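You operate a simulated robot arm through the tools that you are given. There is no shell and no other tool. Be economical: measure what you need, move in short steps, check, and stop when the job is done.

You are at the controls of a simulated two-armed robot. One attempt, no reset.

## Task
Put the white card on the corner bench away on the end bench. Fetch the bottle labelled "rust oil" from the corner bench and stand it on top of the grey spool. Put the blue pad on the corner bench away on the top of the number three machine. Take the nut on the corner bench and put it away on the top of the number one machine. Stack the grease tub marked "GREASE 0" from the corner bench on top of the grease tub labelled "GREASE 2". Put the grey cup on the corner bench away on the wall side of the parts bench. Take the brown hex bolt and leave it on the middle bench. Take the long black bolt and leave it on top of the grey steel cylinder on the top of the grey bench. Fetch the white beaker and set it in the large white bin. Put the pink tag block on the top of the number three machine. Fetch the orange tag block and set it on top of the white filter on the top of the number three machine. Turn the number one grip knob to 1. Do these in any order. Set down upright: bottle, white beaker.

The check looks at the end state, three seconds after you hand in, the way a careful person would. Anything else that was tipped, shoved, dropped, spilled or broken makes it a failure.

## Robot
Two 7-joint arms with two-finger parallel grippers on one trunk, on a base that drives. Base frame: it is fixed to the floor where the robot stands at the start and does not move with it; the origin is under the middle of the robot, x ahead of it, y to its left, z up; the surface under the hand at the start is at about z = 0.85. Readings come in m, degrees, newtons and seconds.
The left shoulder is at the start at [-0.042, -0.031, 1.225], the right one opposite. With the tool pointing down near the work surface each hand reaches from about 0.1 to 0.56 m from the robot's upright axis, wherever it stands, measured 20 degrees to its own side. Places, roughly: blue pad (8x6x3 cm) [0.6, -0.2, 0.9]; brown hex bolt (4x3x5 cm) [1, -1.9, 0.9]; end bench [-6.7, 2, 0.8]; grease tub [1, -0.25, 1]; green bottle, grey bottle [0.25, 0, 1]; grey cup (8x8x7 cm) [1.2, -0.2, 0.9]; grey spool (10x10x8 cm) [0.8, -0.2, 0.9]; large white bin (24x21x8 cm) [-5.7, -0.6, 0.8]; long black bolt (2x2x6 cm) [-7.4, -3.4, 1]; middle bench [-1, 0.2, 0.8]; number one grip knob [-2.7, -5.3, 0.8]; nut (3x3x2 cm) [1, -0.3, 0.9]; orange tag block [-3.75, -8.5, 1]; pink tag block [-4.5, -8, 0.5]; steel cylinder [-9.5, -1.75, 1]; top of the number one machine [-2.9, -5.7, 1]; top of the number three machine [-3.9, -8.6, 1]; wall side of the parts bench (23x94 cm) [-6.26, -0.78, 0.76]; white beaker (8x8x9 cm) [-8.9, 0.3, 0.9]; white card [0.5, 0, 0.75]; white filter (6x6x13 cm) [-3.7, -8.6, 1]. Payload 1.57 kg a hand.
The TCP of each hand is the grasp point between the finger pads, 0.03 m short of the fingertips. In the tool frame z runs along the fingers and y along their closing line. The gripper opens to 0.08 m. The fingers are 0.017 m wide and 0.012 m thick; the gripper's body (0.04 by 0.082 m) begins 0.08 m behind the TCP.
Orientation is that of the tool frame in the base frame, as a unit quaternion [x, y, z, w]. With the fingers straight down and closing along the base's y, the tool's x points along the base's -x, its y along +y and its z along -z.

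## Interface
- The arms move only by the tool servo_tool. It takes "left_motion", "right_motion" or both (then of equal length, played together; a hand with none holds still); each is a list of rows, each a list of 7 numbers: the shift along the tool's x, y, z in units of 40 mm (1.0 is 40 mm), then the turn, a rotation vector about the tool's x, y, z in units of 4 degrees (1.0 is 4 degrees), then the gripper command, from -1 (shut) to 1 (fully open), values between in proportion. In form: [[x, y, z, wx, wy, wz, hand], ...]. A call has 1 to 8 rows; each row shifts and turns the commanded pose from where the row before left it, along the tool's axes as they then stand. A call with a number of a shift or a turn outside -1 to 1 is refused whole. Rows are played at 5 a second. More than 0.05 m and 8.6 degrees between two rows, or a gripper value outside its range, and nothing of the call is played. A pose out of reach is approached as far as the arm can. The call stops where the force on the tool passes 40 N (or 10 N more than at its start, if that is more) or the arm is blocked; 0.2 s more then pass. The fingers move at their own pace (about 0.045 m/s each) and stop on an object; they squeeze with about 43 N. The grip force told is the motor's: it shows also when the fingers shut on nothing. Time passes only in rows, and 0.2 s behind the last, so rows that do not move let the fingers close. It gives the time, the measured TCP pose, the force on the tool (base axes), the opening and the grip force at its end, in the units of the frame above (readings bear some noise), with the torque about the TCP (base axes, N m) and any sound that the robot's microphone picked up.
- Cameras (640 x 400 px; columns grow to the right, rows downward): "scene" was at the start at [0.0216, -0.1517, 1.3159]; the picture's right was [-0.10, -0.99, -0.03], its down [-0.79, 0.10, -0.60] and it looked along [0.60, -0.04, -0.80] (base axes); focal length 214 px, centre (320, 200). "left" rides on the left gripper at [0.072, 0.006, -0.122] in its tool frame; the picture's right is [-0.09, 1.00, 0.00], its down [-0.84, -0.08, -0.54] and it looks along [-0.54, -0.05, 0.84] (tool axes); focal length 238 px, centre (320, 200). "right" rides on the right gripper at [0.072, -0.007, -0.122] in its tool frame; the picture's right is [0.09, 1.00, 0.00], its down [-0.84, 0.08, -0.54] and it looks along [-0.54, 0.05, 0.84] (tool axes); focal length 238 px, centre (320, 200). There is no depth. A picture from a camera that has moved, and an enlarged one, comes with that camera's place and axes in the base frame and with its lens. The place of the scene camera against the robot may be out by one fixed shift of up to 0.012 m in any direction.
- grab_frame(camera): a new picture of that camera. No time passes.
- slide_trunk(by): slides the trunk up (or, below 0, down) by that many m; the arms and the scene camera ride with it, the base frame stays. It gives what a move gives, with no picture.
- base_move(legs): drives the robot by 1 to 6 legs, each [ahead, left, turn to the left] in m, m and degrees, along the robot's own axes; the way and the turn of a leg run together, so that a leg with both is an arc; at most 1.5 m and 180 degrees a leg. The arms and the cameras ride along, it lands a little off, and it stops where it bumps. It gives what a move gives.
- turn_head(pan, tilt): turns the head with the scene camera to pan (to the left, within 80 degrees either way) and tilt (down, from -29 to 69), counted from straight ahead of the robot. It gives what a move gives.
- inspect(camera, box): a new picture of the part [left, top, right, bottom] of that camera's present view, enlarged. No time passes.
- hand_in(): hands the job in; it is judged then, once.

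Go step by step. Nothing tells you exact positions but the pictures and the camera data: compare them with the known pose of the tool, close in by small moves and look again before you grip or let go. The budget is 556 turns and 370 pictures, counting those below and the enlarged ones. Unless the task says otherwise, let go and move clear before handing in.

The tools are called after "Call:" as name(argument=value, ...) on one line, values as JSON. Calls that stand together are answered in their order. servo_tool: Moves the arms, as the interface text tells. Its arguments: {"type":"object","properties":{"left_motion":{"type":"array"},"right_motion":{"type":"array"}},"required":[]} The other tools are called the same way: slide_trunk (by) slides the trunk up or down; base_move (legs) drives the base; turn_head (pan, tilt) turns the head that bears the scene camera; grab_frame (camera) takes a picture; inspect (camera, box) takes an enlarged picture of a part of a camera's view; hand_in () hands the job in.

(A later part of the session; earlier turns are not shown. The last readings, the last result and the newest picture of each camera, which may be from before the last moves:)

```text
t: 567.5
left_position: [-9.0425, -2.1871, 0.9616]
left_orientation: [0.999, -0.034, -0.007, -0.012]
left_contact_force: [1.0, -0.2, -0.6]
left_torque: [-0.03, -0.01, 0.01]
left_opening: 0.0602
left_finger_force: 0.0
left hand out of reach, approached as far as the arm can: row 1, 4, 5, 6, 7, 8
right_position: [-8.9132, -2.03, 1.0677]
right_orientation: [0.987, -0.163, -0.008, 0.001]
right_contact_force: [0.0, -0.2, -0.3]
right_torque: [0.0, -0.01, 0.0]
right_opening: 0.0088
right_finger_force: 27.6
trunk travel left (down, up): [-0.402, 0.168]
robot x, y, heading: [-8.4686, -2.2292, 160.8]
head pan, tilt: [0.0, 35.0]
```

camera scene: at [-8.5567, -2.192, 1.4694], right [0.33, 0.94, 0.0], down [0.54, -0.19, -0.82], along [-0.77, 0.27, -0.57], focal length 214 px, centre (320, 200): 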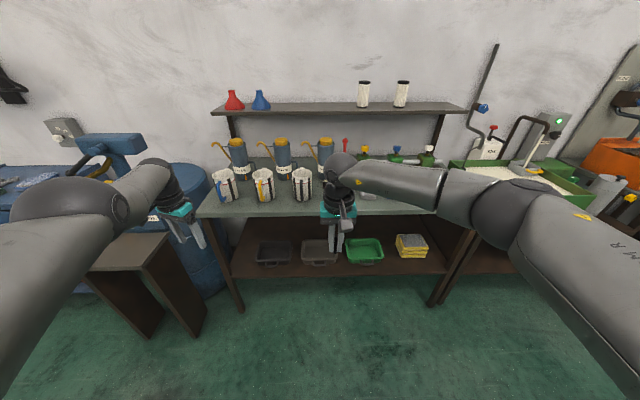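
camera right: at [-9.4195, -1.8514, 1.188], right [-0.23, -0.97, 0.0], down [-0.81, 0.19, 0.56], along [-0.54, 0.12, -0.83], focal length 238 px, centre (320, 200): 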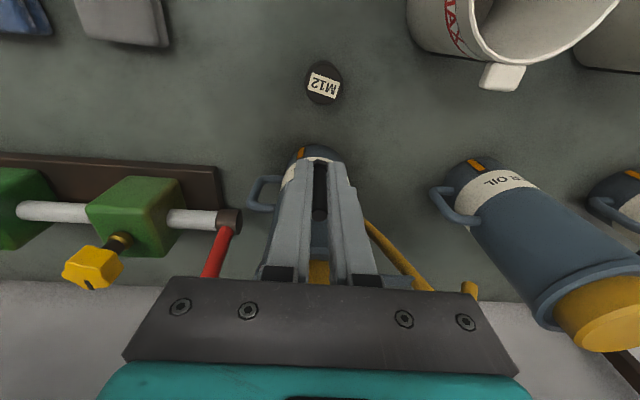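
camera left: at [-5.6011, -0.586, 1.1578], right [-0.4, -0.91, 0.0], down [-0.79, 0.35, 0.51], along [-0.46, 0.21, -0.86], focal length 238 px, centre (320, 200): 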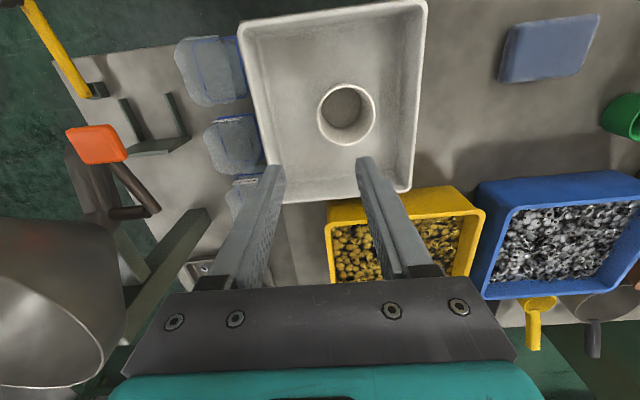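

Call:
servo_tool(left_motion=[[0.5, 0, 0, 0, 0, 0, 0.5], [0.5, 0, 0, 0, 0, 0, 0.5], [0.5, 0, 0, 0, 0, 0, 0.5], [0.5, 0, 0, 0, 0, 0, 0.5]])

Call:
servo_tool(left_motion=[[0, 0, -0.7, 0, 0, 0, 0.5], [0, 0, -0.7, 0, 0, 0, 0.5], [0, 0, -0.7, 0, 0, 0, 0.5], [0, 0, -0.7, 0, 0, 0, 0.5]])

```text
t: 568.5
left_position: [-9.0236, -2.1651, 0.939]
left_orientation: [0.999, -0.034, -0.007, -0.011]
left_contact_force: [-0.3, 0.3, -0.2]
left_torque: [-0.02, 0.05, 0.0]
left_opening: 0.0602
left_finger_force: 0.1
left hand out of reach, approached as far as the arm can: row 1, 2, 3, 4
right_position: [-8.9146, -2.029, 1.0679]
right_orientation: [0.987, -0.163, -0.007, 0.001]
right_contact_force: [-0.1, -0.2, -0.9]
right_torque: [0.06, -0.02, -0.04]
right_opening: 0.0087
right_finger_force: 27.4
trunk travel left (down, up): [-0.402, 0.168]
robot x, y, heading: [-8.4683, -2.2241, 160.8]
head pan, tilt: [0.0, 35.0]
```

```text
t: 569.5
left_position: [-9.052, -2.1558, 1.042]
left_orientation: [0.999, -0.034, -0.007, -0.012]
left_contact_force: [0.4, 0.6, 0.9]
left_torque: [0.01, -0.01, 0.01]
left_opening: 0.0601
left_finger_force: 0.1
left hand out of reach, approached as far as the arm can: row 1, 2, 3, 4
right_position: [-8.914, -2.0285, 1.0683]
right_orientation: [0.987, -0.164, -0.008, 0.0]
right_contact_force: [0.1, -0.1, -0.2]
right_torque: [-0.01, 0.01, -0.01]
right_opening: 0.0088
right_finger_force: 27.0
trunk travel left (down, up): [-0.402, 0.168]
robot x, y, heading: [-8.4657, -2.228, 160.9]
head pan, tilt: [0.0, 35.0]
```

The left arm is only partly free. To keep it clear I will approach with the robot turned left, so the right arm reaches to the right. First I raise the left hand.

Call:
servo_tool(left_motion=[[0, 0, -0.7, 0, 0, 0, 0.5], [0, 0, -0.7, 0, 0, 0, 0.5], [0, 0, -0.7, 0, 0, 0, 0.5], [0, 0, -0.7, 0, 0, 0, 0.5]])

Call:
base_move(legs=[[0, 0, 42], [0.25, -0.25, 0]])

Call:
turn_head(pan=-30, tilt=35)

Call:
grab_frame(camera="scene")

```text
t: 570.5
left_position: [-9.0583, -2.1517, 1.1521]
left_orientation: [0.999, -0.034, -0.006, -0.011]
left_contact_force: [-0.1, 0.2, -0.2]
left_torque: [0.02, 0.01, 0.0]
left_opening: 0.0601
left_finger_force: 0.0
left hand out of reach, approached as far as the arm can: row 1, 2, 4
right_position: [-8.9147, -2.0289, 1.0671]
right_orientation: [0.987, -0.162, -0.008, 0.0]
right_contact_force: [-0.6, 0.1, -1.6]
right_torque: [0.0, 0.01, 0.01]
right_opening: 0.0087
right_finger_force: 27.6
trunk travel left (down, up): [-0.402, 0.168]
robot x, y, heading: [-8.4665, -2.2281, 161.2]
head pan, tilt: [0.0, 35.0]
```

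```text
t: 574.8
left_position: [-9.2788, -2.4397, 1.1517]
left_orientation: [0.942, 0.336, -0.01, -0.009]
left_contact_force: [-0.2, 0.1, 0.7]
left_torque: [-0.04, 0.0, 0.01]
left_opening: 0.06
left_finger_force: 0.0
right_position: [-9.2586, -2.2503, 1.0684]
right_orientation: [0.977, 0.213, -0.007, 0.004]
right_contact_force: [0.5, -0.6, -0.2]
right_torque: [0.0, -0.05, 0.01]
right_opening: 0.0086
right_finger_force: 27.0
trunk travel left (down, up): [-0.402, 0.168]
robot x, y, heading: [-8.798, -2.0907, -155.8]
head pan, tilt: [0.0, 35.0]
```

```text
t: 575.8
left_position: [-9.2783, -2.4407, 1.1516]
left_orientation: [0.942, 0.337, -0.01, -0.009]
left_contact_force: [0.9, -0.1, 0.0]
left_torque: [-0.03, 0.02, 0.01]
left_opening: 0.06
left_finger_force: 0.0
right_position: [-9.2589, -2.251, 1.0686]
right_orientation: [0.977, 0.213, -0.008, 0.004]
right_contact_force: [0.2, -0.6, -0.6]
right_torque: [0.0, -0.02, -0.01]
right_opening: 0.0087
right_finger_force: 27.2
trunk travel left (down, up): [-0.402, 0.168]
robot x, y, heading: [-8.7977, -2.092, -155.5]
head pan, tilt: [-30.0, 35.0]
```

```text
164 pictures are left
camera scene: at [-8.8919, -2.081, 1.4693], right [0.1, 1.0, 0.0], down [0.57, -0.06, -0.82], along [-0.82, 0.08, -0.57], focal length 214 px, centre (320, 200)
```

scene: 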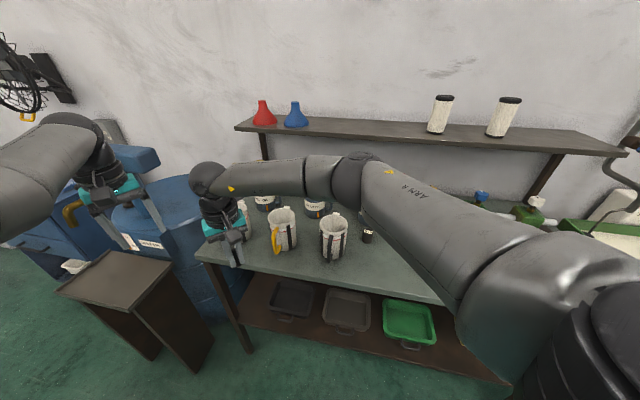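

Call:
base_move(legs=[[0.14, -0.14, 0]])

Call:
servo_tool(right_motion=[[0.6, -0.5, -0.5, 0, 0, 0, -1], [0.4, -0.9, -0.2, 0, 0, 0, -1], [0.35, -0.92, 0, 0, 0, 0, -1], [0.35, -0.92, 0, 0, 0, 0, -1], [0.35, -0.92, 0, 0, 0, 0, -1], [0.3, -0.92, 0, 0, 0, 0, -1], [0.3, -0.92, 0, 0, 0, 0, -1], [0.2, -0.92, 0, 0, 0, 0, -1]])

Call:
grab_frame(camera="scene")

Call:
grab_frame(camera="right")

```text
t: 577.4
left_position: [-9.466, -2.3708, 1.1519]
left_orientation: [0.941, 0.338, -0.01, -0.008]
left_contact_force: [0.0, 0.2, 0.2]
left_torque: [-0.03, -0.02, 0.0]
left_opening: 0.06
left_finger_force: 0.0
right_position: [-9.445, -2.1802, 1.0675]
right_orientation: [0.977, 0.214, -0.007, 0.004]
right_contact_force: [-0.2, -0.4, -0.4]
right_torque: [-0.02, -0.03, 0.0]
right_opening: 0.0088
right_finger_force: 27.9
trunk travel left (down, up): [-0.402, 0.168]
robot x, y, heading: [-8.9822, -2.0171, -155.8]
head pan, tilt: [-30.0, 35.0]
```

```text
t: 579.2
left_position: [-9.4655, -2.3715, 1.1518]
left_orientation: [0.941, 0.337, -0.012, -0.008]
left_contact_force: [-0.2, 0.5, 0.7]
left_torque: [-0.01, 0.01, 0.03]
left_opening: 0.06
left_finger_force: 0.1
right_position: [-9.4582, -1.8817, 1.0929]
right_orientation: [0.977, 0.214, -0.007, 0.005]
right_contact_force: [0.7, 0.2, 0.3]
right_torque: [0.02, 0.04, -0.01]
right_opening: 0.0089
right_finger_force: 27.6
trunk travel left (down, up): [-0.402, 0.168]
robot x, y, heading: [-8.9843, -2.0198, -155.5]
head pan, tilt: [-30.0, 35.0]
```

```text
163 pictures are left
camera scene: at [-9.0782, -2.0108, 1.4693], right [0.1, 1.0, 0.0], down [0.57, -0.06, -0.82], along [-0.82, 0.08, -0.57], focal length 214 px, centre (320, 200)
```

scene: 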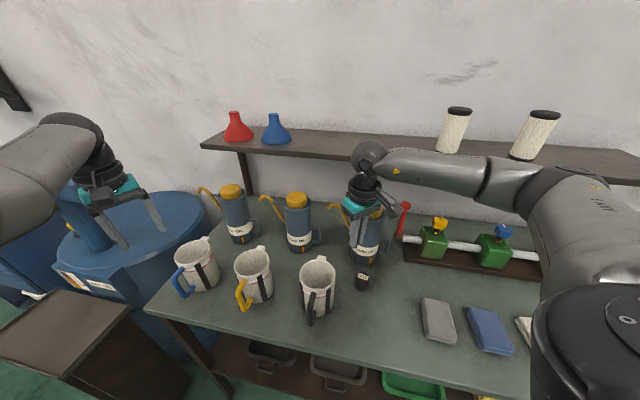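

```text
162 pictures are left
camera right: at [-9.3934, -1.8449, 1.2127], right [0.5, -0.87, 0.0], down [-0.72, -0.41, 0.56], along [-0.48, -0.28, -0.83], focal length 238 px, centre (320, 200)
```

right: 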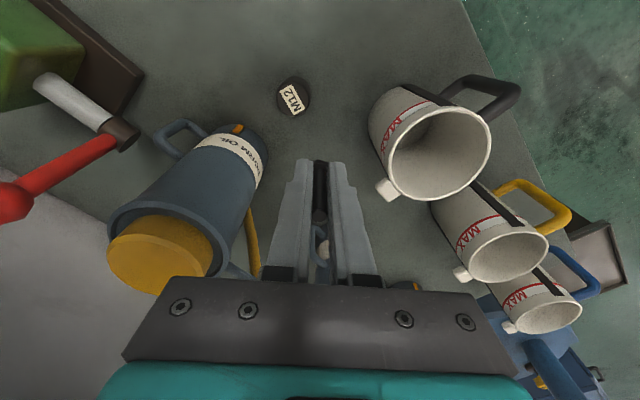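

Cylinder at (-9.458, -1.845). I move over it and come down, then look.

Call:
servo_tool(right_motion=[[0.385, -0.84, 0, 0, 0, 0, -1], [0, 0, 0.9, 0, 0, 0, -1], [0, 0, 0.9, 0, 0, 0, -1], [0, 0, 0.9, 0, 0, 0, -1]])

Call:
grab_frame(camera="right")

Call:
inspect(camera="scene", box=[300, 180, 440, 310])

```text
t: 580.2
left_position: [-9.465, -2.3708, 1.1513]
left_orientation: [0.941, 0.337, -0.01, -0.009]
left_contact_force: [-0.3, 0.0, 0.2]
left_torque: [-0.01, -0.04, -0.04]
left_opening: 0.06
left_finger_force: 0.1
right_position: [-9.4567, -1.8483, 0.985]
right_orientation: [0.977, 0.214, -0.007, 0.003]
right_contact_force: [0.0, -0.5, -0.8]
right_torque: [0.0, 0.01, 0.01]
right_opening: 0.0087
right_finger_force: 27.3
trunk travel left (down, up): [-0.402, 0.168]
robot x, y, heading: [-8.9846, -2.0213, -155.8]
head pan, tilt: [-30.0, 35.0]
```

```text
161 pictures are left
camera right: at [-9.3936, -1.8104, 1.1059], right [0.5, -0.87, 0.0], down [-0.72, -0.41, 0.56], along [-0.48, -0.28, -0.83], focal length 238 px, centre (320, 200)
```

right: 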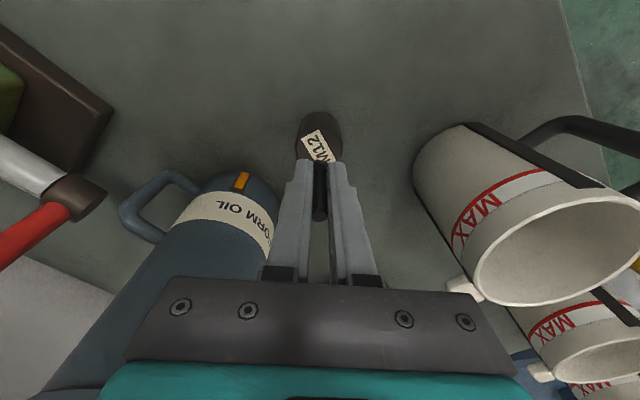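

```text
3.08 times, centred on (370, 245) of scene
camera zoom: at [-9.0789, -2.0118, 1.4693], right [0.1, 1.0, 0.0], down [0.57, -0.06, -0.82], along [-0.81, 0.08, -0.57], focal length 660 px, centre (166, 62)
```

zoom: 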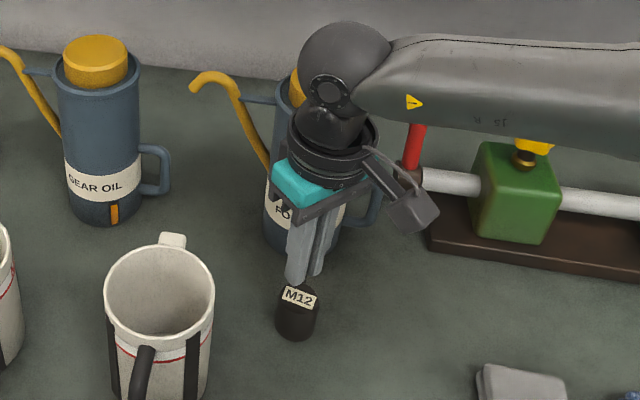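

Call:
servo_tool(right_motion=[[-0.08, 0, 0.5, 0, 0, 0, -1], [0, 0, 0.25, 0, 0, 0, -1]])

Call:
inspect(camera="scene", box=[330, 220, 400, 300])

Call:
inspect(camera="right", box=[250, 90, 390, 230])

```text
t: 580.8
left_position: [-9.4627, -2.3718, 1.1542]
left_orientation: [0.941, 0.338, -0.012, -0.01]
left_contact_force: [0.0, 0.3, 0.0]
left_torque: [0.02, 0.02, -0.02]
left_opening: 0.0602
left_finger_force: 0.0
right_position: [-9.4626, -1.8515, 0.9579]
right_orientation: [0.977, 0.212, -0.013, 0.004]
right_contact_force: [3.1, 1.8, 27.9]
right_torque: [-0.03, -0.06, 0.01]
right_opening: 0.0088
right_finger_force: 27.5
trunk travel left (down, up): [-0.402, 0.168]
robot x, y, heading: [-8.9853, -2.0204, -155.7]
head pan, tilt: [-30.0, 35.0]
```

```text
5.00 times, centred on (365, 260) of scene
camera zoom: at [-9.0756, -2.0119, 1.4699], right [0.1, 1.0, 0.0], down [0.57, -0.06, -0.82], along [-0.82, 0.08, -0.57], focal length 1072 px, centre (95, -100)
```

zoom: 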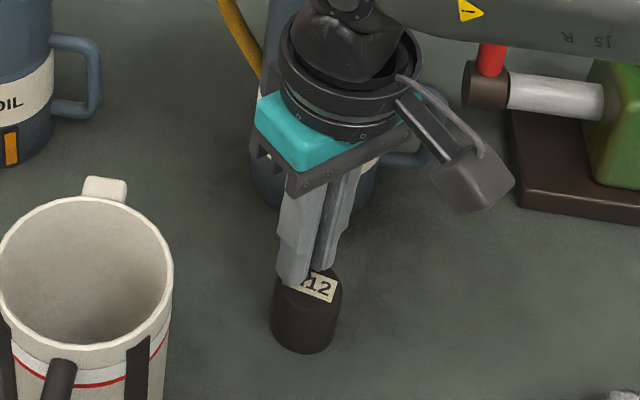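

```text
2.86 times, centred on (320, 160) of right
camera zoom: at [-9.3966, -1.8124, 1.0778], right [0.5, -0.87, 0.0], down [-0.72, -0.41, 0.56], along [-0.49, -0.28, -0.83], focal length 681 px, centre (320, 314)
```

zoom: 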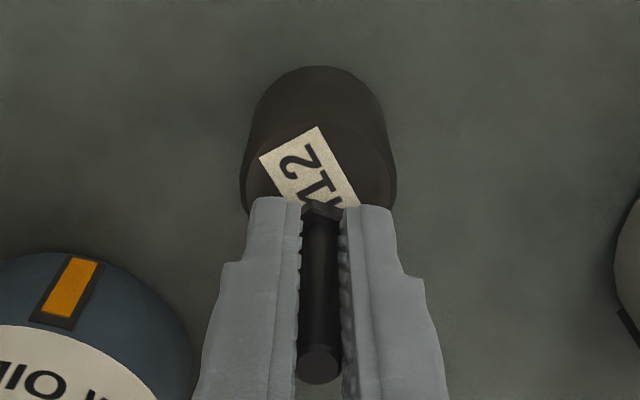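

Call:
servo_tool(right_motion=[[0.0, 0, -0.2, 0, 0, 0, -1], [0.1, 0, 0, 0, 0, 0, -1], [0, 0, 0.08, 0, 0, 0, -1]])

Call:
servo_tool(right_motion=[[0, 0, 0.06, 0, 0, 0, -1]])

Call:
inspect(camera="right", box=[250, 90, 390, 230])

```text
t: 581.6
left_position: [-9.4647, -2.3715, 1.1504]
left_orientation: [0.941, 0.337, -0.011, -0.008]
left_contact_force: [0.0, -0.2, 0.3]
left_torque: [-0.02, 0.03, 0.0]
left_opening: 0.0602
left_finger_force: 0.1
right_position: [-9.4581, -1.8465, 0.9596]
right_orientation: [0.977, 0.214, -0.008, 0.003]
right_contact_force: [0.5, 0.0, 2.2]
right_torque: [0.03, 0.02, 0.0]
right_opening: 0.0088
right_finger_force: 27.2
trunk travel left (down, up): [-0.402, 0.168]
robot x, y, heading: [-8.982, -2.0159, -155.5]
head pan, tilt: [-30.0, 35.0]
```

```text
t: 582.0
left_position: [-9.464, -2.3706, 1.152]
left_orientation: [0.941, 0.337, -0.011, -0.009]
left_contact_force: [-0.1, -0.2, -0.1]
left_torque: [0.02, 0.0, 0.01]
left_opening: 0.0597
left_finger_force: 0.0
right_position: [-9.4573, -1.8474, 0.9578]
right_orientation: [0.977, 0.213, -0.008, 0.003]
right_contact_force: [2.6, 1.7, 11.2]
right_torque: [0.03, -0.04, 0.01]
right_opening: 0.009
right_finger_force: 27.3
trunk travel left (down, up): [-0.402, 0.168]
robot x, y, heading: [-8.9854, -2.0164, -155.9]
head pan, tilt: [-30.0, 35.0]
```

```text
2.86 times, centred on (320, 160) of right
camera zoom: at [-9.392, -1.8095, 1.0786], right [0.5, -0.87, 0.0], down [-0.72, -0.41, 0.56], along [-0.48, -0.28, -0.83], focal length 681 px, centre (320, 314)
```

zoom: 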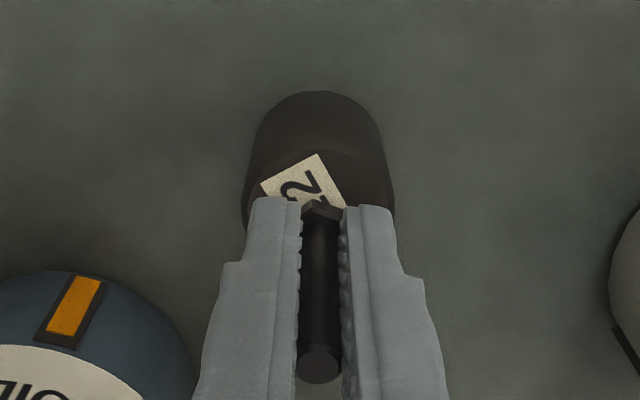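

Centred. I release gently and rise.

Call:
servo_tool(right_motion=[[0, 0, 0, 0, 0, 0, -0.6], [0, 0, 0, 0, 0, 0, -0.3], [0, 0, 0, 0, 0, 0, 0], [0, 0, 0, 0, 0, 0, 0], [0, 0, -0.5, 0, 0, 0, 0], [0, 0, -1, 0, 0, 0, 0], [0, 0, -1, 0, 0, 0, 0]])

Call:
inspect(camera="scene", box=[300, 180, 440, 310])

```text
t: 583.6
left_position: [-9.465, -2.3715, 1.1519]
left_orientation: [0.941, 0.338, -0.011, -0.008]
left_contact_force: [-0.9, -1.0, -0.9]
left_torque: [0.02, -0.01, -0.01]
left_opening: 0.0603
left_finger_force: 0.1
right_position: [-9.4562, -1.8456, 1.06]
right_orientation: [0.977, 0.214, -0.008, 0.004]
right_contact_force: [-0.2, 0.1, -0.4]
right_torque: [0.0, -0.02, 0.0]
right_opening: 0.0398
right_finger_force: 0.0
trunk travel left (down, up): [-0.402, 0.168]
robot x, y, heading: [-8.9869, -2.0165, -155.7]
head pan, tilt: [-30.0, 35.0]
```

```text
3.08 times, centred on (370, 245) of scene
camera zoom: at [-9.0779, -2.0115, 1.4694], right [0.1, 1.0, 0.0], down [0.57, -0.06, -0.82], along [-0.82, 0.08, -0.57], focal length 660 px, centre (166, 62)
```

zoom: 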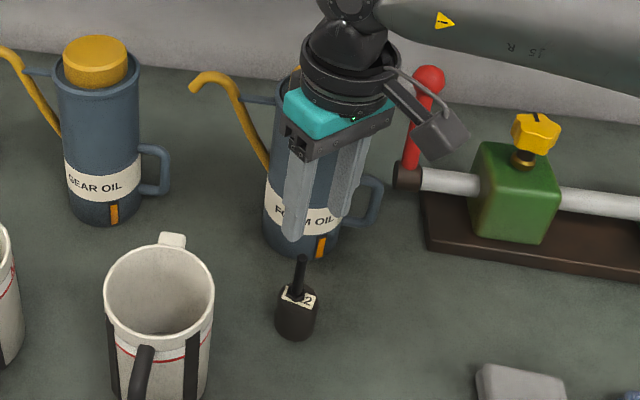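

The black bolt stands on the cylinder. I raise the hand, back away into the open, and try again to free the left arm.

Call:
servo_tool(right_motion=[[0, 0, -1, 0, 0, 0, 0], [0, 0, -1, 0, 0, 0, 0]])

Call:
base_move(legs=[[-0.3, 0.25, 0], [-0.25, 0.0, 0]])

Call:
servo_tool(right_motion=[[1, -0.2, 0, 0, 0, 0, 0], [1, -0.2, 0, 0, 0, 0, 0], [1, -0.2, 0, 0, 0, 0, 0], [0.9, -0.2, 0, 0, 0, 0, 0]], left_motion=[[0.1, -0.9, 0, 0, 0, 0, 0.5], [0.15, -0.9, 0, 0, 0, 0, 0.5], [0.2, -0.9, 0, 0, 0, 0, 0.5], [0.3, -0.9, 0, 0, 0, 0, 0.5]])

Call:
servo_tool(left_motion=[[0.4, -0.8, 0, 0, 0, 0, 0.5], [0.5, -0.8, 0, 0, 0, 0, 0.5], [0.6, -0.7, 0, 0, 0, 0, 0.5], [0.7, -0.6, 0, 0, 0, 0, 0.5]])

Call:
grab_frame(camera="scene")

```text
t: 584.2
left_position: [-9.465, -2.3719, 1.152]
left_orientation: [0.941, 0.338, -0.011, -0.008]
left_contact_force: [-0.2, 0.0, -0.4]
left_torque: [-0.01, 0.01, 0.01]
left_opening: 0.06
left_finger_force: 0.1
right_position: [-9.4558, -1.8477, 1.1357]
right_orientation: [0.977, 0.213, -0.007, 0.004]
right_contact_force: [-0.5, 0.0, 0.0]
right_torque: [-0.03, -0.01, -0.02]
right_opening: 0.04
right_finger_force: 0.1
trunk travel left (down, up): [-0.402, 0.168]
robot x, y, heading: [-8.9843, -2.0189, -155.7]
head pan, tilt: [-30.0, 35.0]
```

```text
t: 588.1
left_position: [-8.8585, -2.3744, 1.1522]
left_orientation: [0.94, 0.341, -0.012, -0.008]
left_contact_force: [0.0, 0.1, 0.1]
left_torque: [0.0, -0.03, -0.04]
left_opening: 0.0599
left_finger_force: 0.1
right_position: [-8.854, -1.8516, 1.1362]
right_orientation: [0.976, 0.217, -0.008, 0.003]
right_contact_force: [0.8, 0.7, -0.1]
right_torque: [-0.01, 0.04, -0.02]
right_opening: 0.04
right_finger_force: 0.0
trunk travel left (down, up): [-0.402, 0.168]
robot x, y, heading: [-8.3849, -2.0201, -155.3]
head pan, tilt: [-30.0, 35.0]
```

```text
t: 589.1
left_position: [-8.8902, -2.2361, 1.1532]
left_orientation: [0.94, 0.341, -0.011, -0.008]
left_contact_force: [-0.3, 0.9, 0.0]
left_torque: [-0.01, 0.01, 0.0]
left_opening: 0.0598
left_finger_force: 0.0
left hand out of reach, approached as far as the arm can: row 1, 2, 3, 4
right_position: [-8.727, -1.7574, 1.1348]
right_orientation: [0.976, 0.217, -0.008, 0.005]
right_contact_force: [0.3, -0.4, 0.1]
right_torque: [0.01, 0.02, 0.0]
right_opening: 0.0398
right_finger_force: 0.0
trunk travel left (down, up): [-0.402, 0.168]
robot x, y, heading: [-8.385, -2.0204, -155.5]
head pan, tilt: [-30.0, 35.0]
```

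```text
t: 590.1
left_position: [-8.8869, -2.1115, 1.1507]
left_orientation: [0.94, 0.342, -0.011, -0.009]
left_contact_force: [0.1, 0.2, -1.2]
left_torque: [0.03, 0.01, -0.03]
left_opening: 0.0598
left_finger_force: 0.1
left hand out of reach, approached as far as the arm can: row 1, 2
right_position: [-8.7285, -1.7579, 1.1331]
right_orientation: [0.976, 0.216, -0.008, 0.003]
right_contact_force: [0.7, -0.3, -1.0]
right_torque: [0.0, 0.02, 0.0]
right_opening: 0.0401
right_finger_force: 0.1
trunk travel left (down, up): [-0.402, 0.168]
robot x, y, heading: [-8.3824, -2.0162, -155.1]
head pan, tilt: [-30.0, 35.0]
```

```text
155 pictures are left
camera scene: at [-8.4759, -2.0125, 1.4693], right [0.09, 1.0, 0.0], down [0.57, -0.05, -0.82], along [-0.82, 0.08, -0.57], focal length 214 px, centre (320, 200)
```

scene: 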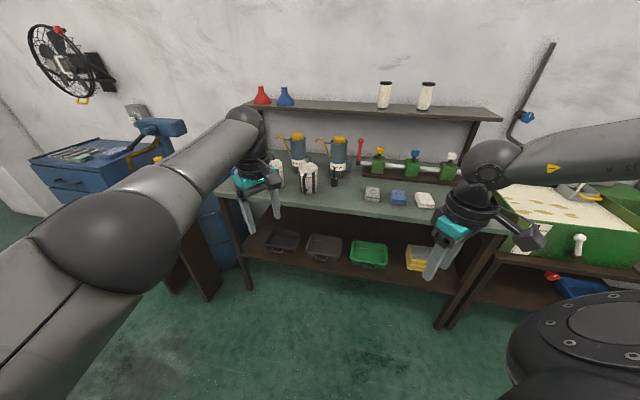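

It is loosening. I continue drawing the left hand in.

Call:
servo_tool(left_motion=[[0.8, -0.3, 0, 0, 0, 0, 0.5], [0.8, -0.3, 0, 0, 0, 0, 0.5], [0.8, 0, 0, 0, 0, 0, 0.5], [0.8, 0.2, 0, 0, 0, 0, 0.5], [0.8, 0.3, 0, 0, 0, 0, 0.5], [0, 0.8, 0, 0, 0, 0, 0.5], [0, 0.8, 0, 0, 0, 0, 0.5]])

Call:
grab_frame(camera="scene")

```text
t: 591.7
left_position: [-8.7295, -2.0506, 1.151]
left_orientation: [0.94, 0.342, -0.011, -0.007]
left_contact_force: [0.5, 0.4, -0.2]
left_torque: [0.02, -0.04, 0.0]
left_opening: 0.0598
left_finger_force: 0.1
right_position: [-8.7282, -1.7573, 1.1338]
right_orientation: [0.976, 0.218, -0.007, 0.003]
right_contact_force: [0.5, 0.5, -0.4]
right_torque: [0.02, 0.04, 0.0]
right_opening: 0.0399
right_finger_force: 0.0
trunk travel left (down, up): [-0.402, 0.168]
robot x, y, heading: [-8.387, -2.018, -155.3]
head pan, tilt: [-30.0, 35.0]
```

```text
154 pictures are left
camera scene: at [-8.4754, -2.0129, 1.4694], right [0.09, 1.0, 0.0], down [0.57, -0.05, -0.82], along [-0.82, 0.08, -0.57], focal length 214 px, centre (320, 200)
```

scene: 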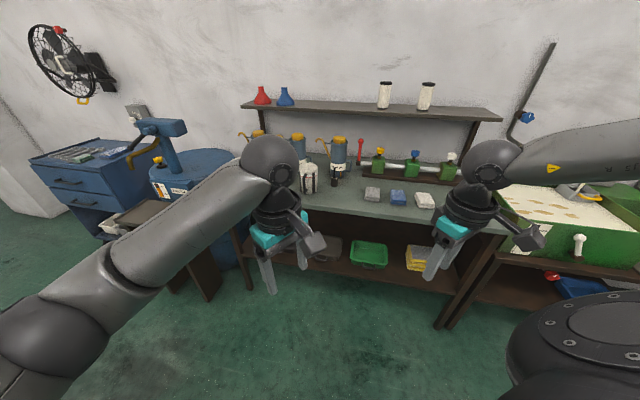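

The left arm bends normally again. Both hands are tucked; I now drive back north and east to the corner bench for the nut and the pad.

Call:
servo_tool(left_motion=[[-0.2, 0.8, 0, 0, 0, 1, 1], [-0.2, 0.8, 0, 0, 0, 1, 1], [-0.2, 0.8, 0, 0, 0, 1, 1], [-0.2, 0.6, 0, 0, 0, 1, 1]])

Call:
base_move(legs=[[0, 0, -132.5], [0, 0.35, 0], [1.2, 0, 0], [1.2, 0, 0], [0.95, 0, 0]])

```text
t: 592.7
left_position: [-8.6867, -2.1691, 1.15]
left_orientation: [0.978, 0.206, -0.012, -0.006]
left_contact_force: [0.4, -0.1, -0.6]
left_torque: [0.02, 0.02, 0.01]
left_opening: 0.0799
left_finger_force: 0.0
right_position: [-8.7288, -1.7579, 1.1345]
right_orientation: [0.976, 0.217, -0.007, 0.004]
right_contact_force: [-0.4, 1.7, 0.7]
right_torque: [0.04, 0.05, 0.0]
right_opening: 0.0398
right_finger_force: 0.1
trunk travel left (down, up): [-0.402, 0.168]
robot x, y, heading: [-8.3822, -2.0175, -155.3]
head pan, tilt: [-30.0, 35.0]
```

```text
t: 616.2
left_position: [-7.5184, 1.5496, 1.1505]
left_orientation: [-0.573, 0.819, -0.002, 0.014]
left_contact_force: [-0.2, 0.8, 1.0]
left_torque: [-0.01, 0.0, 0.0]
left_opening: 0.0798
left_finger_force: 0.2
right_position: [-7.1939, 1.2946, 1.1338]
right_orientation: [-0.582, 0.813, 0.005, 0.006]
right_contact_force: [-0.1, 0.5, -0.4]
right_torque: [0.01, -0.02, 0.01]
right_opening: 0.0399
right_finger_force: 0.0
trunk travel left (down, up): [-0.402, 0.168]
robot x, y, heading: [-7.62, 1.2283, 70.9]
head pan, tilt: [-30.0, 35.0]
```

Call:
base_move(legs=[[0, 0, -88.5], [1.5, 0, 0], [1.5, 0, 0]])

Call:
turn_head(pan=0, tilt=20)

Call:
grab_frame(camera="scene")

```text
t: 634.5
left_position: [-4.4744, 0.1198, 1.1503]
left_orientation: [0.169, 0.986, -0.01, 0.008]
left_contact_force: [-0.5, 0.8, 0.5]
left_torque: [0.01, 0.01, 0.02]
left_opening: 0.0802
left_finger_force: 0.1
right_position: [-4.7255, -0.2082, 1.1327]
right_orientation: [0.158, 0.987, 0.001, 0.008]
right_contact_force: [0.4, 0.0, -0.7]
right_torque: [0.01, -0.01, 0.01]
right_opening: 0.0399
right_finger_force: 0.1
trunk travel left (down, up): [-0.402, 0.168]
robot x, y, heading: [-4.7988, 0.2203, -18.6]
head pan, tilt: [-30.0, 35.0]
```

```text
t: 635.5
left_position: [-4.4741, 0.1202, 1.1504]
left_orientation: [0.168, 0.986, -0.011, 0.009]
left_contact_force: [0.3, -0.7, -0.1]
left_torque: [0.0, 0.0, 0.0]
left_opening: 0.0802
left_finger_force: 0.0
right_position: [-4.726, -0.2076, 1.1341]
right_orientation: [0.158, 0.987, 0.001, 0.008]
right_contact_force: [-0.8, -0.6, 0.4]
right_torque: [-0.04, 0.0, 0.01]
right_opening: 0.04
right_finger_force: 0.1
trunk travel left (down, up): [-0.402, 0.168]
robot x, y, heading: [-4.8023, 0.2201, -18.3]
head pan, tilt: [0.0, 20.0]
```

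```text
153 pictures are left
camera scene: at [-4.6973, 0.1887, 1.4932], right [-0.32, -0.95, 0.0], down [-0.32, 0.11, -0.94], along [0.89, -0.3, -0.34], focal length 214 px, centre (320, 200)
```

scene: 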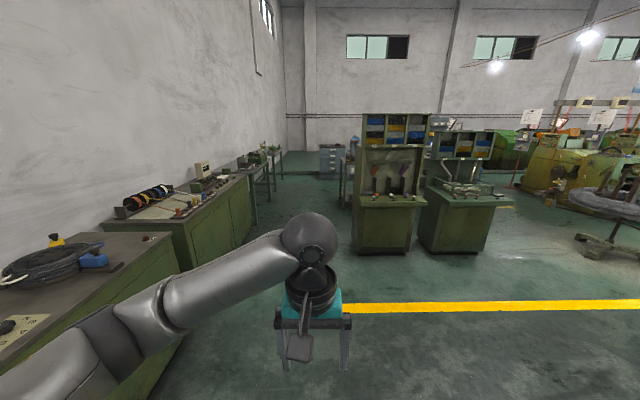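

Call:
base_move(legs=[[1.5, 0.2, 0], [1.5, 0, 0], [1.5, 0, 0], [0.85, 0, 0], [0, 0, 90]])

Call:
turn_head(pan=0, tilt=45)

Call:
grab_frame(camera="scene")

```text
refused: leg 1 is longer than a leg can be; nothing moved
```

```text
t: 636.4
left_position: [-4.4745, 0.1207, 1.1503]
left_orientation: [0.169, 0.986, -0.01, 0.008]
left_contact_force: [-0.1, 0.6, -0.5]
left_torque: [0.01, 0.02, 0.01]
left_opening: 0.0799
left_finger_force: 0.0
right_position: [-4.7259, -0.2073, 1.1333]
right_orientation: [0.158, 0.987, 0.0, 0.007]
right_contact_force: [-0.5, -0.3, 0.0]
right_torque: [0.0, -0.02, 0.02]
right_opening: 0.0399
right_finger_force: 0.0
trunk travel left (down, up): [-0.402, 0.168]
robot x, y, heading: [-4.7982, 0.2162, -18.3]
head pan, tilt: [0.0, 45.0]
```

```text
152 pictures are left
camera scene: at [-4.7085, 0.1925, 1.4546], right [-0.32, -0.95, 0.0], down [-0.67, 0.22, -0.71], along [0.67, -0.22, -0.71], focal length 214 px, centre (320, 200)
```

scene: 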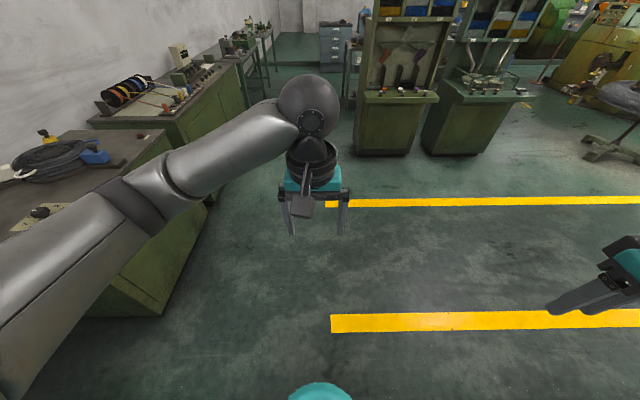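

Call:
base_move(legs=[[1.45, 0.2, 0], [1.5, 0, 0], [1.5, 0, 0], [0.85, 0, 0], [0, 0, 90]])

Call:
grab_frame(camera="scene")

```text
t: 665.3
left_position: [0.2959, -0.7819, 1.1507]
left_orientation: [-0.613, 0.79, 0.0, 0.014]
left_contact_force: [-0.2, -0.1, -0.5]
left_torque: [0.02, 0.0, 0.0]
left_opening: 0.08
left_finger_force: 0.0
right_position: [0.6448, -1.0052, 1.1345]
right_orientation: [-0.621, 0.784, 0.007, 0.005]
right_contact_force: [-0.3, 0.1, -0.4]
right_torque: [0.0, -0.01, -0.01]
right_opening: 0.04
right_finger_force: 0.0
trunk travel left (down, up): [-0.402, 0.168]
robot x, y, heading: [0.2231, -1.1163, 76.7]
head pan, tilt: [0.0, 45.0]
```

```text
151 pictures are left
camera scene: at [0.2498, -1.0227, 1.4545], right [0.97, -0.23, 0.0], down [-0.17, -0.69, -0.71], along [0.17, 0.69, -0.71], focal length 214 px, centre (320, 200)
```

scene: 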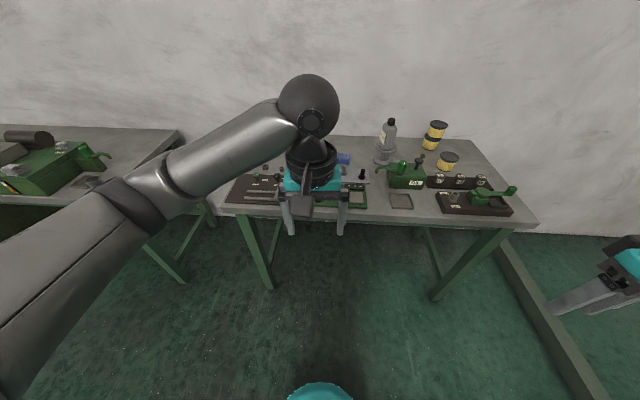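

Back at the corner bench. I square up and close in for the blue pad with the left hand.

Call:
base_move(legs=[[0, 0, -4.7], [0.44, -0.185, 0]])

Call:
grab_frame(camera="left")

Call:
grab_frame(camera="scene")

```text
t: 668.6
left_position: [0.6428, -0.4424, 1.1508]
left_orientation: [-0.574, 0.819, -0.002, 0.012]
left_contact_force: [-0.2, -0.4, 0.3]
left_torque: [-0.01, 0.03, -0.01]
left_opening: 0.0801
left_finger_force: 0.0
right_position: [0.9682, -0.6962, 1.1332]
right_orientation: [-0.583, 0.813, 0.006, 0.005]
right_contact_force: [0.8, -0.4, -0.5]
right_torque: [-0.02, 0.02, -0.01]
right_opening: 0.0401
right_finger_force: 0.0
trunk travel left (down, up): [-0.402, 0.168]
robot x, y, heading: [0.5367, -0.7632, 70.8]
head pan, tilt: [0.0, 45.0]
```

```text
150 pictures are left
camera left: at [0.61, -0.5098, 1.2712], right [-0.9, 0.43, -0.02], down [0.34, 0.75, 0.56], along [0.25, 0.5, -0.83], focal length 238 px, centre (320, 200)
```

left: 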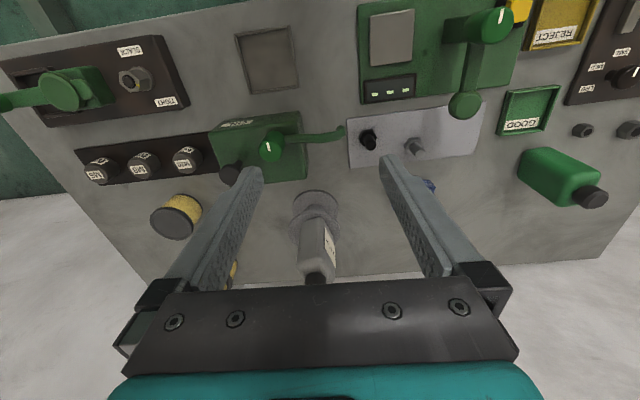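

```text
149 pictures are left
camera scene: at [0.5741, -0.6775, 1.4545], right [0.95, -0.33, 0.0], down [-0.23, -0.67, -0.71], along [0.23, 0.67, -0.71], focal length 214 px, centre (320, 200)
```

scene: 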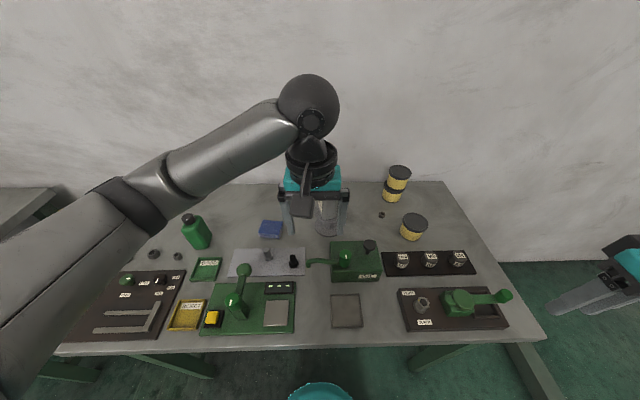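

Call:
base_move(legs=[[0.05, 0, 0]])

Call:
servo_tool(left_motion=[[0, 0.95, 0, 0, 0, 0, 1], [0, 0.95, 0, 0, 0, 0, 1], [0, 0.95, 0, 0, 0, 0, 1], [-0.4, 0.9, 0, 0, 0, 0, 1], [-0.9, 0.2, 0, 0, 0, 0, 1], [-0.9, 0, 0.3, 0, 0, 0, 1], [-0.9, 0, 0.3, 0, 0, 0, 1], [-0.6, 0, 0.5, 0, 0, 0, 1]])

Call:
grab_frame(camera="left")

```text
t: 669.5
left_position: [0.6594, -0.3941, 1.1499]
left_orientation: [-0.574, 0.819, -0.002, 0.013]
left_contact_force: [0.1, 0.5, -0.3]
left_torque: [-0.05, 0.01, -0.01]
left_opening: 0.0798
left_finger_force: 0.1
right_position: [0.9843, -0.6496, 1.1343]
right_orientation: [-0.583, 0.813, 0.006, 0.005]
right_contact_force: [0.1, -0.3, 0.2]
right_torque: [-0.04, -0.01, 0.0]
right_opening: 0.0402
right_finger_force: 0.1
trunk travel left (down, up): [-0.402, 0.168]
robot x, y, heading: [0.5592, -0.7209, 71.0]
head pan, tilt: [0.0, 45.0]
```

```text
t: 671.3
left_position: [0.5623, -0.2045, 1.1066]
left_orientation: [-0.574, 0.819, -0.001, 0.014]
left_contact_force: [-0.3, -0.3, -0.4]
left_torque: [0.01, -0.01, 0.0]
left_opening: 0.0799
left_finger_force: 0.0
right_position: [0.9847, -0.6494, 1.1347]
right_orientation: [-0.583, 0.812, 0.006, 0.005]
right_contact_force: [-0.4, -0.5, -0.5]
right_torque: [0.02, 0.0, 0.01]
right_opening: 0.0402
right_finger_force: 0.1
trunk travel left (down, up): [-0.402, 0.168]
robot x, y, heading: [0.558, -0.7176, 70.7]
head pan, tilt: [0.0, 45.0]
```

```text
148 pictures are left
camera left: at [0.5294, -0.2713, 1.2278], right [-0.9, 0.43, -0.02], down [0.34, 0.75, 0.56], along [0.25, 0.5, -0.83], focal length 238 px, centre (320, 200)
```

left: 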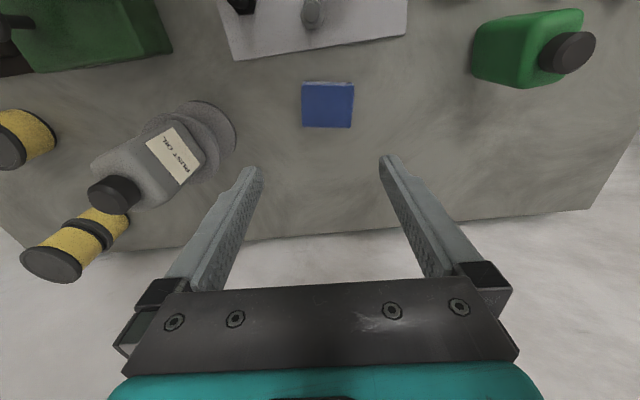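

The pad's long side (8 cm) lies along the finger line, so I turn the hand 90 degrees to grip its 6 cm side.

Call:
servo_tool(left_motion=[[0, 0, 0, 0, 0, -1, 1], [0, 0, 0, 0, 0, -1, 1], [0, 0, 0, 0, 0, -1, 1], [0, 0, 0, 0, 0, -1, 1], [0, 0, 0, 0, 0, -1, 1], [0, 0, 0, 0, 0, -1, 1], [0, 0, 0, 0, 0, -1, 1], [0, 0, 0, 0, 0, -1, 1]])

Call:
servo_tool(left_motion=[[0, 0, 0, 0, 0, -1, 1], [0, 0, 0, 0, 0, -1, 1], [0, 0, 0, 0, 0, -1, 1], [0, 0, 0, 0, 0, -1, 1], [0, 0, 0, 0, 0, -1, 1], [0, 0, 0, 0, 0, -1, 1], [0, 0, 0, 0, 0, -1, 1], [0, 0, 0, 0, 0, -1, 1]])

Call:
servo_tool(left_motion=[[0, 0, 0, 0, 0, -1, 1], [0, 0, 0, 0, 0, -1, 1], [0, 0, 0, 0, 0, -1, 1], [0, 0, 0, 0, 0, -1, 1], [0, 0, 0, 0, 0, -1, 1], [0, 0, 0, 0, 0, -1, 1]])

Call:
grab_frame(camera="left")

```text
t: 673.1
left_position: [0.5623, -0.203, 1.1067]
left_orientation: [0.778, -0.628, 0.005, -0.012]
left_contact_force: [-0.4, 0.2, -0.3]
left_torque: [0.02, 0.03, 0.0]
left_opening: 0.0801
left_finger_force: 0.1
right_position: [0.985, -0.6514, 1.1344]
right_orientation: [-0.582, 0.813, 0.006, 0.005]
right_contact_force: [0.1, 0.5, -0.4]
right_torque: [0.01, -0.03, 0.04]
right_opening: 0.0399
right_finger_force: 0.1
trunk travel left (down, up): [-0.402, 0.168]
robot x, y, heading: [0.5567, -0.7198, 71.1]
head pan, tilt: [0.0, 45.0]
```

```text
t: 674.9
left_position: [0.5617, -0.2019, 1.1069]
left_orientation: [0.921, -0.39, 0.008, -0.01]
left_contact_force: [0.0, 0.6, 0.1]
left_torque: [-0.01, 0.01, -0.01]
left_opening: 0.0798
left_finger_force: 0.2
right_position: [0.9861, -0.6508, 1.1339]
right_orientation: [-0.583, 0.812, 0.005, 0.004]
right_contact_force: [-1.2, -0.2, -0.4]
right_torque: [-0.01, -0.02, 0.01]
right_opening: 0.0401
right_finger_force: 0.1
trunk travel left (down, up): [-0.402, 0.168]
robot x, y, heading: [0.5585, -0.7208, 70.9]
head pan, tilt: [0.0, 45.0]
```

```text
t: 676.3
left_position: [0.5624, -0.2022, 1.1072]
left_orientation: [0.982, -0.189, 0.01, -0.009]
left_contact_force: [-0.4, -0.3, 0.1]
left_torque: [0.0, -0.01, 0.0]
left_opening: 0.0803
left_finger_force: 0.1
right_position: [0.9851, -0.651, 1.1338]
right_orientation: [-0.583, 0.812, 0.006, 0.005]
right_contact_force: [-1.2, 0.3, 0.3]
right_torque: [0.01, 0.03, -0.05]
right_opening: 0.0399
right_finger_force: 0.0
trunk travel left (down, up): [-0.402, 0.168]
robot x, y, heading: [0.5577, -0.7216, 71.0]
head pan, tilt: [0.0, 45.0]
```

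```text
147 pictures are left
camera left: at [0.6243, -0.2365, 1.2302], right [-0.45, -0.89, -0.02], down [-0.76, 0.38, 0.53], along [-0.46, 0.26, -0.85], focal length 238 px, centre (320, 200)
```

left: 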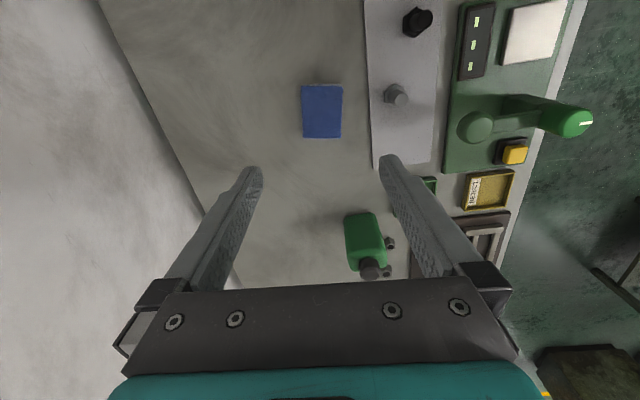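

Aligned over the pad. I raise the right hand a little, lower the trunk, then descend.

Call:
servo_tool(right_motion=[[0, 0, -1, 0, 0, 0, 1], [0, 0, -1, 0, 0, 0, 1]])

Call:
slide_trunk(by=-0.12)

Call:
servo_tool(left_motion=[[0, 0, 0.8, 0, 0, 0, 1], [0, 0, 0.8, 0, 0, 0, 1], [0, 0, 0.5, 0, 0, 0, 1]])

Call:
grab_frame(camera="left")

```text
t: 676.9
left_position: [0.5624, -0.2027, 1.107]
left_orientation: [0.982, -0.19, 0.011, -0.008]
left_contact_force: [0.4, 1.1, -0.9]
left_torque: [-0.03, -0.01, 0.01]
left_opening: 0.08
left_finger_force: 0.0
right_position: [0.9844, -0.6512, 1.214]
right_orientation: [-0.583, 0.812, 0.007, 0.006]
right_contact_force: [-0.3, 0.4, 0.4]
right_torque: [0.0, 0.01, -0.01]
right_opening: 0.08
right_finger_force: 0.0
trunk travel left (down, up): [-0.402, 0.168]
robot x, y, heading: [0.5576, -0.7188, 71.0]
head pan, tilt: [0.0, 45.0]
```

```text
t: 678.4
left_position: [0.5619, -0.2025, 0.9875]
left_orientation: [0.982, -0.191, 0.01, -0.008]
left_contact_force: [0.1, -0.7, -0.4]
left_torque: [0.01, 0.0, 0.01]
left_opening: 0.08
left_finger_force: 0.0
right_position: [0.9849, -0.6515, 1.0935]
right_orientation: [-0.582, 0.813, 0.006, 0.005]
right_contact_force: [0.0, -0.5, -0.4]
right_torque: [0.03, 0.04, -0.03]
right_opening: 0.0802
right_finger_force: 0.1
trunk travel left (down, up): [-0.282, 0.288]
robot x, y, heading: [0.5565, -0.7191, 71.0]
head pan, tilt: [0.0, 45.0]
```

```text
t: 679.2
left_position: [0.5627, -0.2005, 0.8993]
left_orientation: [0.982, -0.19, 0.01, -0.008]
left_contact_force: [0.0, 0.8, 0.3]
left_torque: [0.01, 0.01, -0.01]
left_opening: 0.0801
left_finger_force: 0.0
right_position: [0.9844, -0.6496, 1.094]
right_orientation: [-0.583, 0.813, 0.006, 0.006]
right_contact_force: [-0.2, 0.5, -0.4]
right_torque: [-0.01, -0.01, 0.0]
right_opening: 0.0801
right_finger_force: 0.1
trunk travel left (down, up): [-0.282, 0.288]
robot x, y, heading: [0.5572, -0.7167, 70.9]
head pan, tilt: [0.0, 45.0]
```

```text
146 pictures are left
camera left: at [0.6247, -0.2351, 1.023], right [-0.46, -0.89, -0.02], down [-0.76, 0.38, 0.53], along [-0.46, 0.26, -0.85], focal length 238 px, centre (320, 200)
```

left: 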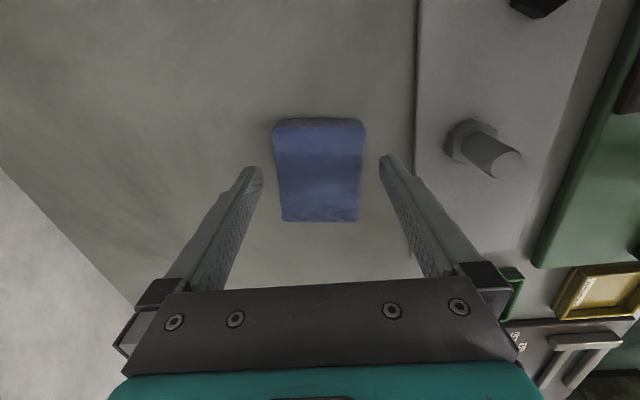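

Centred. I go down 1.2 cm and close on the pad.

Call:
servo_tool(left_motion=[[0, 0, 0.3, 0, 0, 0, 1], [0, 0, 0, 0, 0, 0, 0], [0, 0, 0, 0, 0, 0, -1], [0, 0, 0, 0, 0, 0, -1], [0, 0, 0, 0, 0, 0, -1]])

Call:
servo_tool(left_motion=[[0, 0, -0.6, 0, 0, 0, -1], [0, 0, -0.9, 0, 0, 0, -1], [0, 0, -0.9, 0, 0, 0, -1], [0, 0, -0.9, 0, 0, 0, -1], [0, 0, -0.9, 0, 0, 0, -1]])

Call:
grab_frame(camera="left")

```text
t: 680.4
left_position: [0.5635, -0.1993, 0.8892]
left_orientation: [0.982, -0.189, 0.01, -0.009]
left_contact_force: [-0.2, 0.1, -1.1]
left_torque: [-0.01, 0.0, -0.02]
left_opening: 0.0604
left_finger_force: 37.9
right_position: [0.9848, -0.6518, 1.0924]
right_orientation: [-0.583, 0.813, 0.006, 0.006]
right_contact_force: [0.0, 0.0, 0.2]
right_torque: [0.01, 0.0, 0.04]
right_opening: 0.0799
right_finger_force: 0.1
trunk travel left (down, up): [-0.282, 0.288]
robot x, y, heading: [0.5543, -0.7182, 70.9]
head pan, tilt: [0.0, 45.0]
```

```text
t: 681.6
left_position: [0.5604, -0.2059, 1.06]
left_orientation: [0.982, -0.189, 0.01, -0.009]
left_contact_force: [0.1, -0.3, -0.4]
left_torque: [-0.01, -0.03, -0.01]
left_opening: 0.0601
left_finger_force: 42.5
right_position: [0.9833, -0.6513, 1.0945]
right_orientation: [-0.582, 0.813, 0.006, 0.005]
right_contact_force: [-0.4, 0.2, -0.6]
right_torque: [0.01, -0.01, 0.0]
right_opening: 0.0799
right_finger_force: 0.1
trunk travel left (down, up): [-0.282, 0.288]
robot x, y, heading: [0.5581, -0.7177, 71.1]
head pan, tilt: [0.0, 45.0]
```

```text
145 pictures are left
camera left: at [0.6224, -0.2397, 1.1833], right [-0.46, -0.89, -0.02], down [-0.76, 0.38, 0.53], along [-0.46, 0.26, -0.85], focal length 238 px, centre (320, 200)
```

left: 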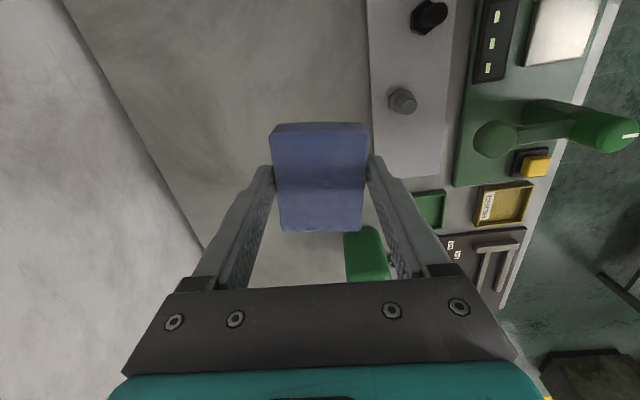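

The pad is held. I raise and retract the left hand clear of the bottle, then shift right for the nut.

Call:
servo_tool(left_motion=[[0, 0, -1, 0, 0, 0, -1], [0, 0, -1, 0, 0, 0, -1], [0, 0.8, -1, 0, 0, 0, -1], [0, 0.8, 0, 0, 0, 0, -1], [0, 0.8, 0, 0, 0, 0, -1], [0, 0.8, 0, 0, 0, 0, -1]], right_motion=[[-0.5, 0, 0, 0, -1, 0, 1], [-0.5, 0, 0, 0, -1, 0, 1], [-0.5, 0, 0, 0, -1, 0, 1], [0, 0, 0, 0, -1, 0, 1], [0, 0, 0, 0, -1, 0, 1], [0, 0, 0, 0, -1, 0, 1]])

Call:
base_move(legs=[[0, -0.15, 0]])

Call:
grab_frame(camera="scene")

Call:
grab_frame(camera="right")

```text
refused: row 3 steps farther than a row can; nothing moved
```

```text
t: 683.0
left_position: [0.7043, -0.2544, 1.0609]
left_orientation: [0.982, -0.189, 0.01, -0.008]
left_contact_force: [0.5, 0.3, 0.3]
left_torque: [0.03, 0.02, 0.01]
left_opening: 0.0598
left_finger_force: 43.1
right_position: [1.129, -0.7007, 1.0926]
right_orientation: [-0.583, 0.812, 0.007, 0.004]
right_contact_force: [1.8, -0.9, -0.4]
right_torque: [0.01, 0.03, 0.03]
right_opening: 0.0802
right_finger_force: 0.1
trunk travel left (down, up): [-0.282, 0.288]
robot x, y, heading: [0.6999, -0.7678, 71.0]
head pan, tilt: [0.0, 45.0]
```

```text
144 pictures are left
camera scene: at [0.7352, -0.6804, 1.3345], right [0.95, -0.32, 0.0], down [-0.23, -0.67, -0.71], along [0.23, 0.67, -0.71], focal length 214 px, centre (320, 200)
```

scene: 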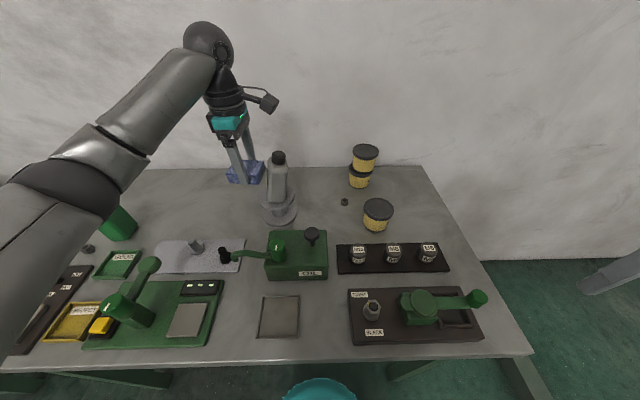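

```text
143 pictures are left
camera right: at [1.1131, -0.7716, 1.2137], right [-0.97, 0.23, 0.0], down [0.19, 0.81, 0.56], along [0.12, 0.54, -0.83], focal length 238 px, centre (320, 200)
```

right: 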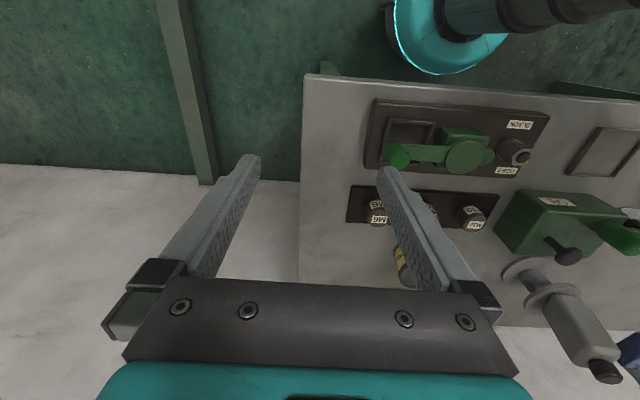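

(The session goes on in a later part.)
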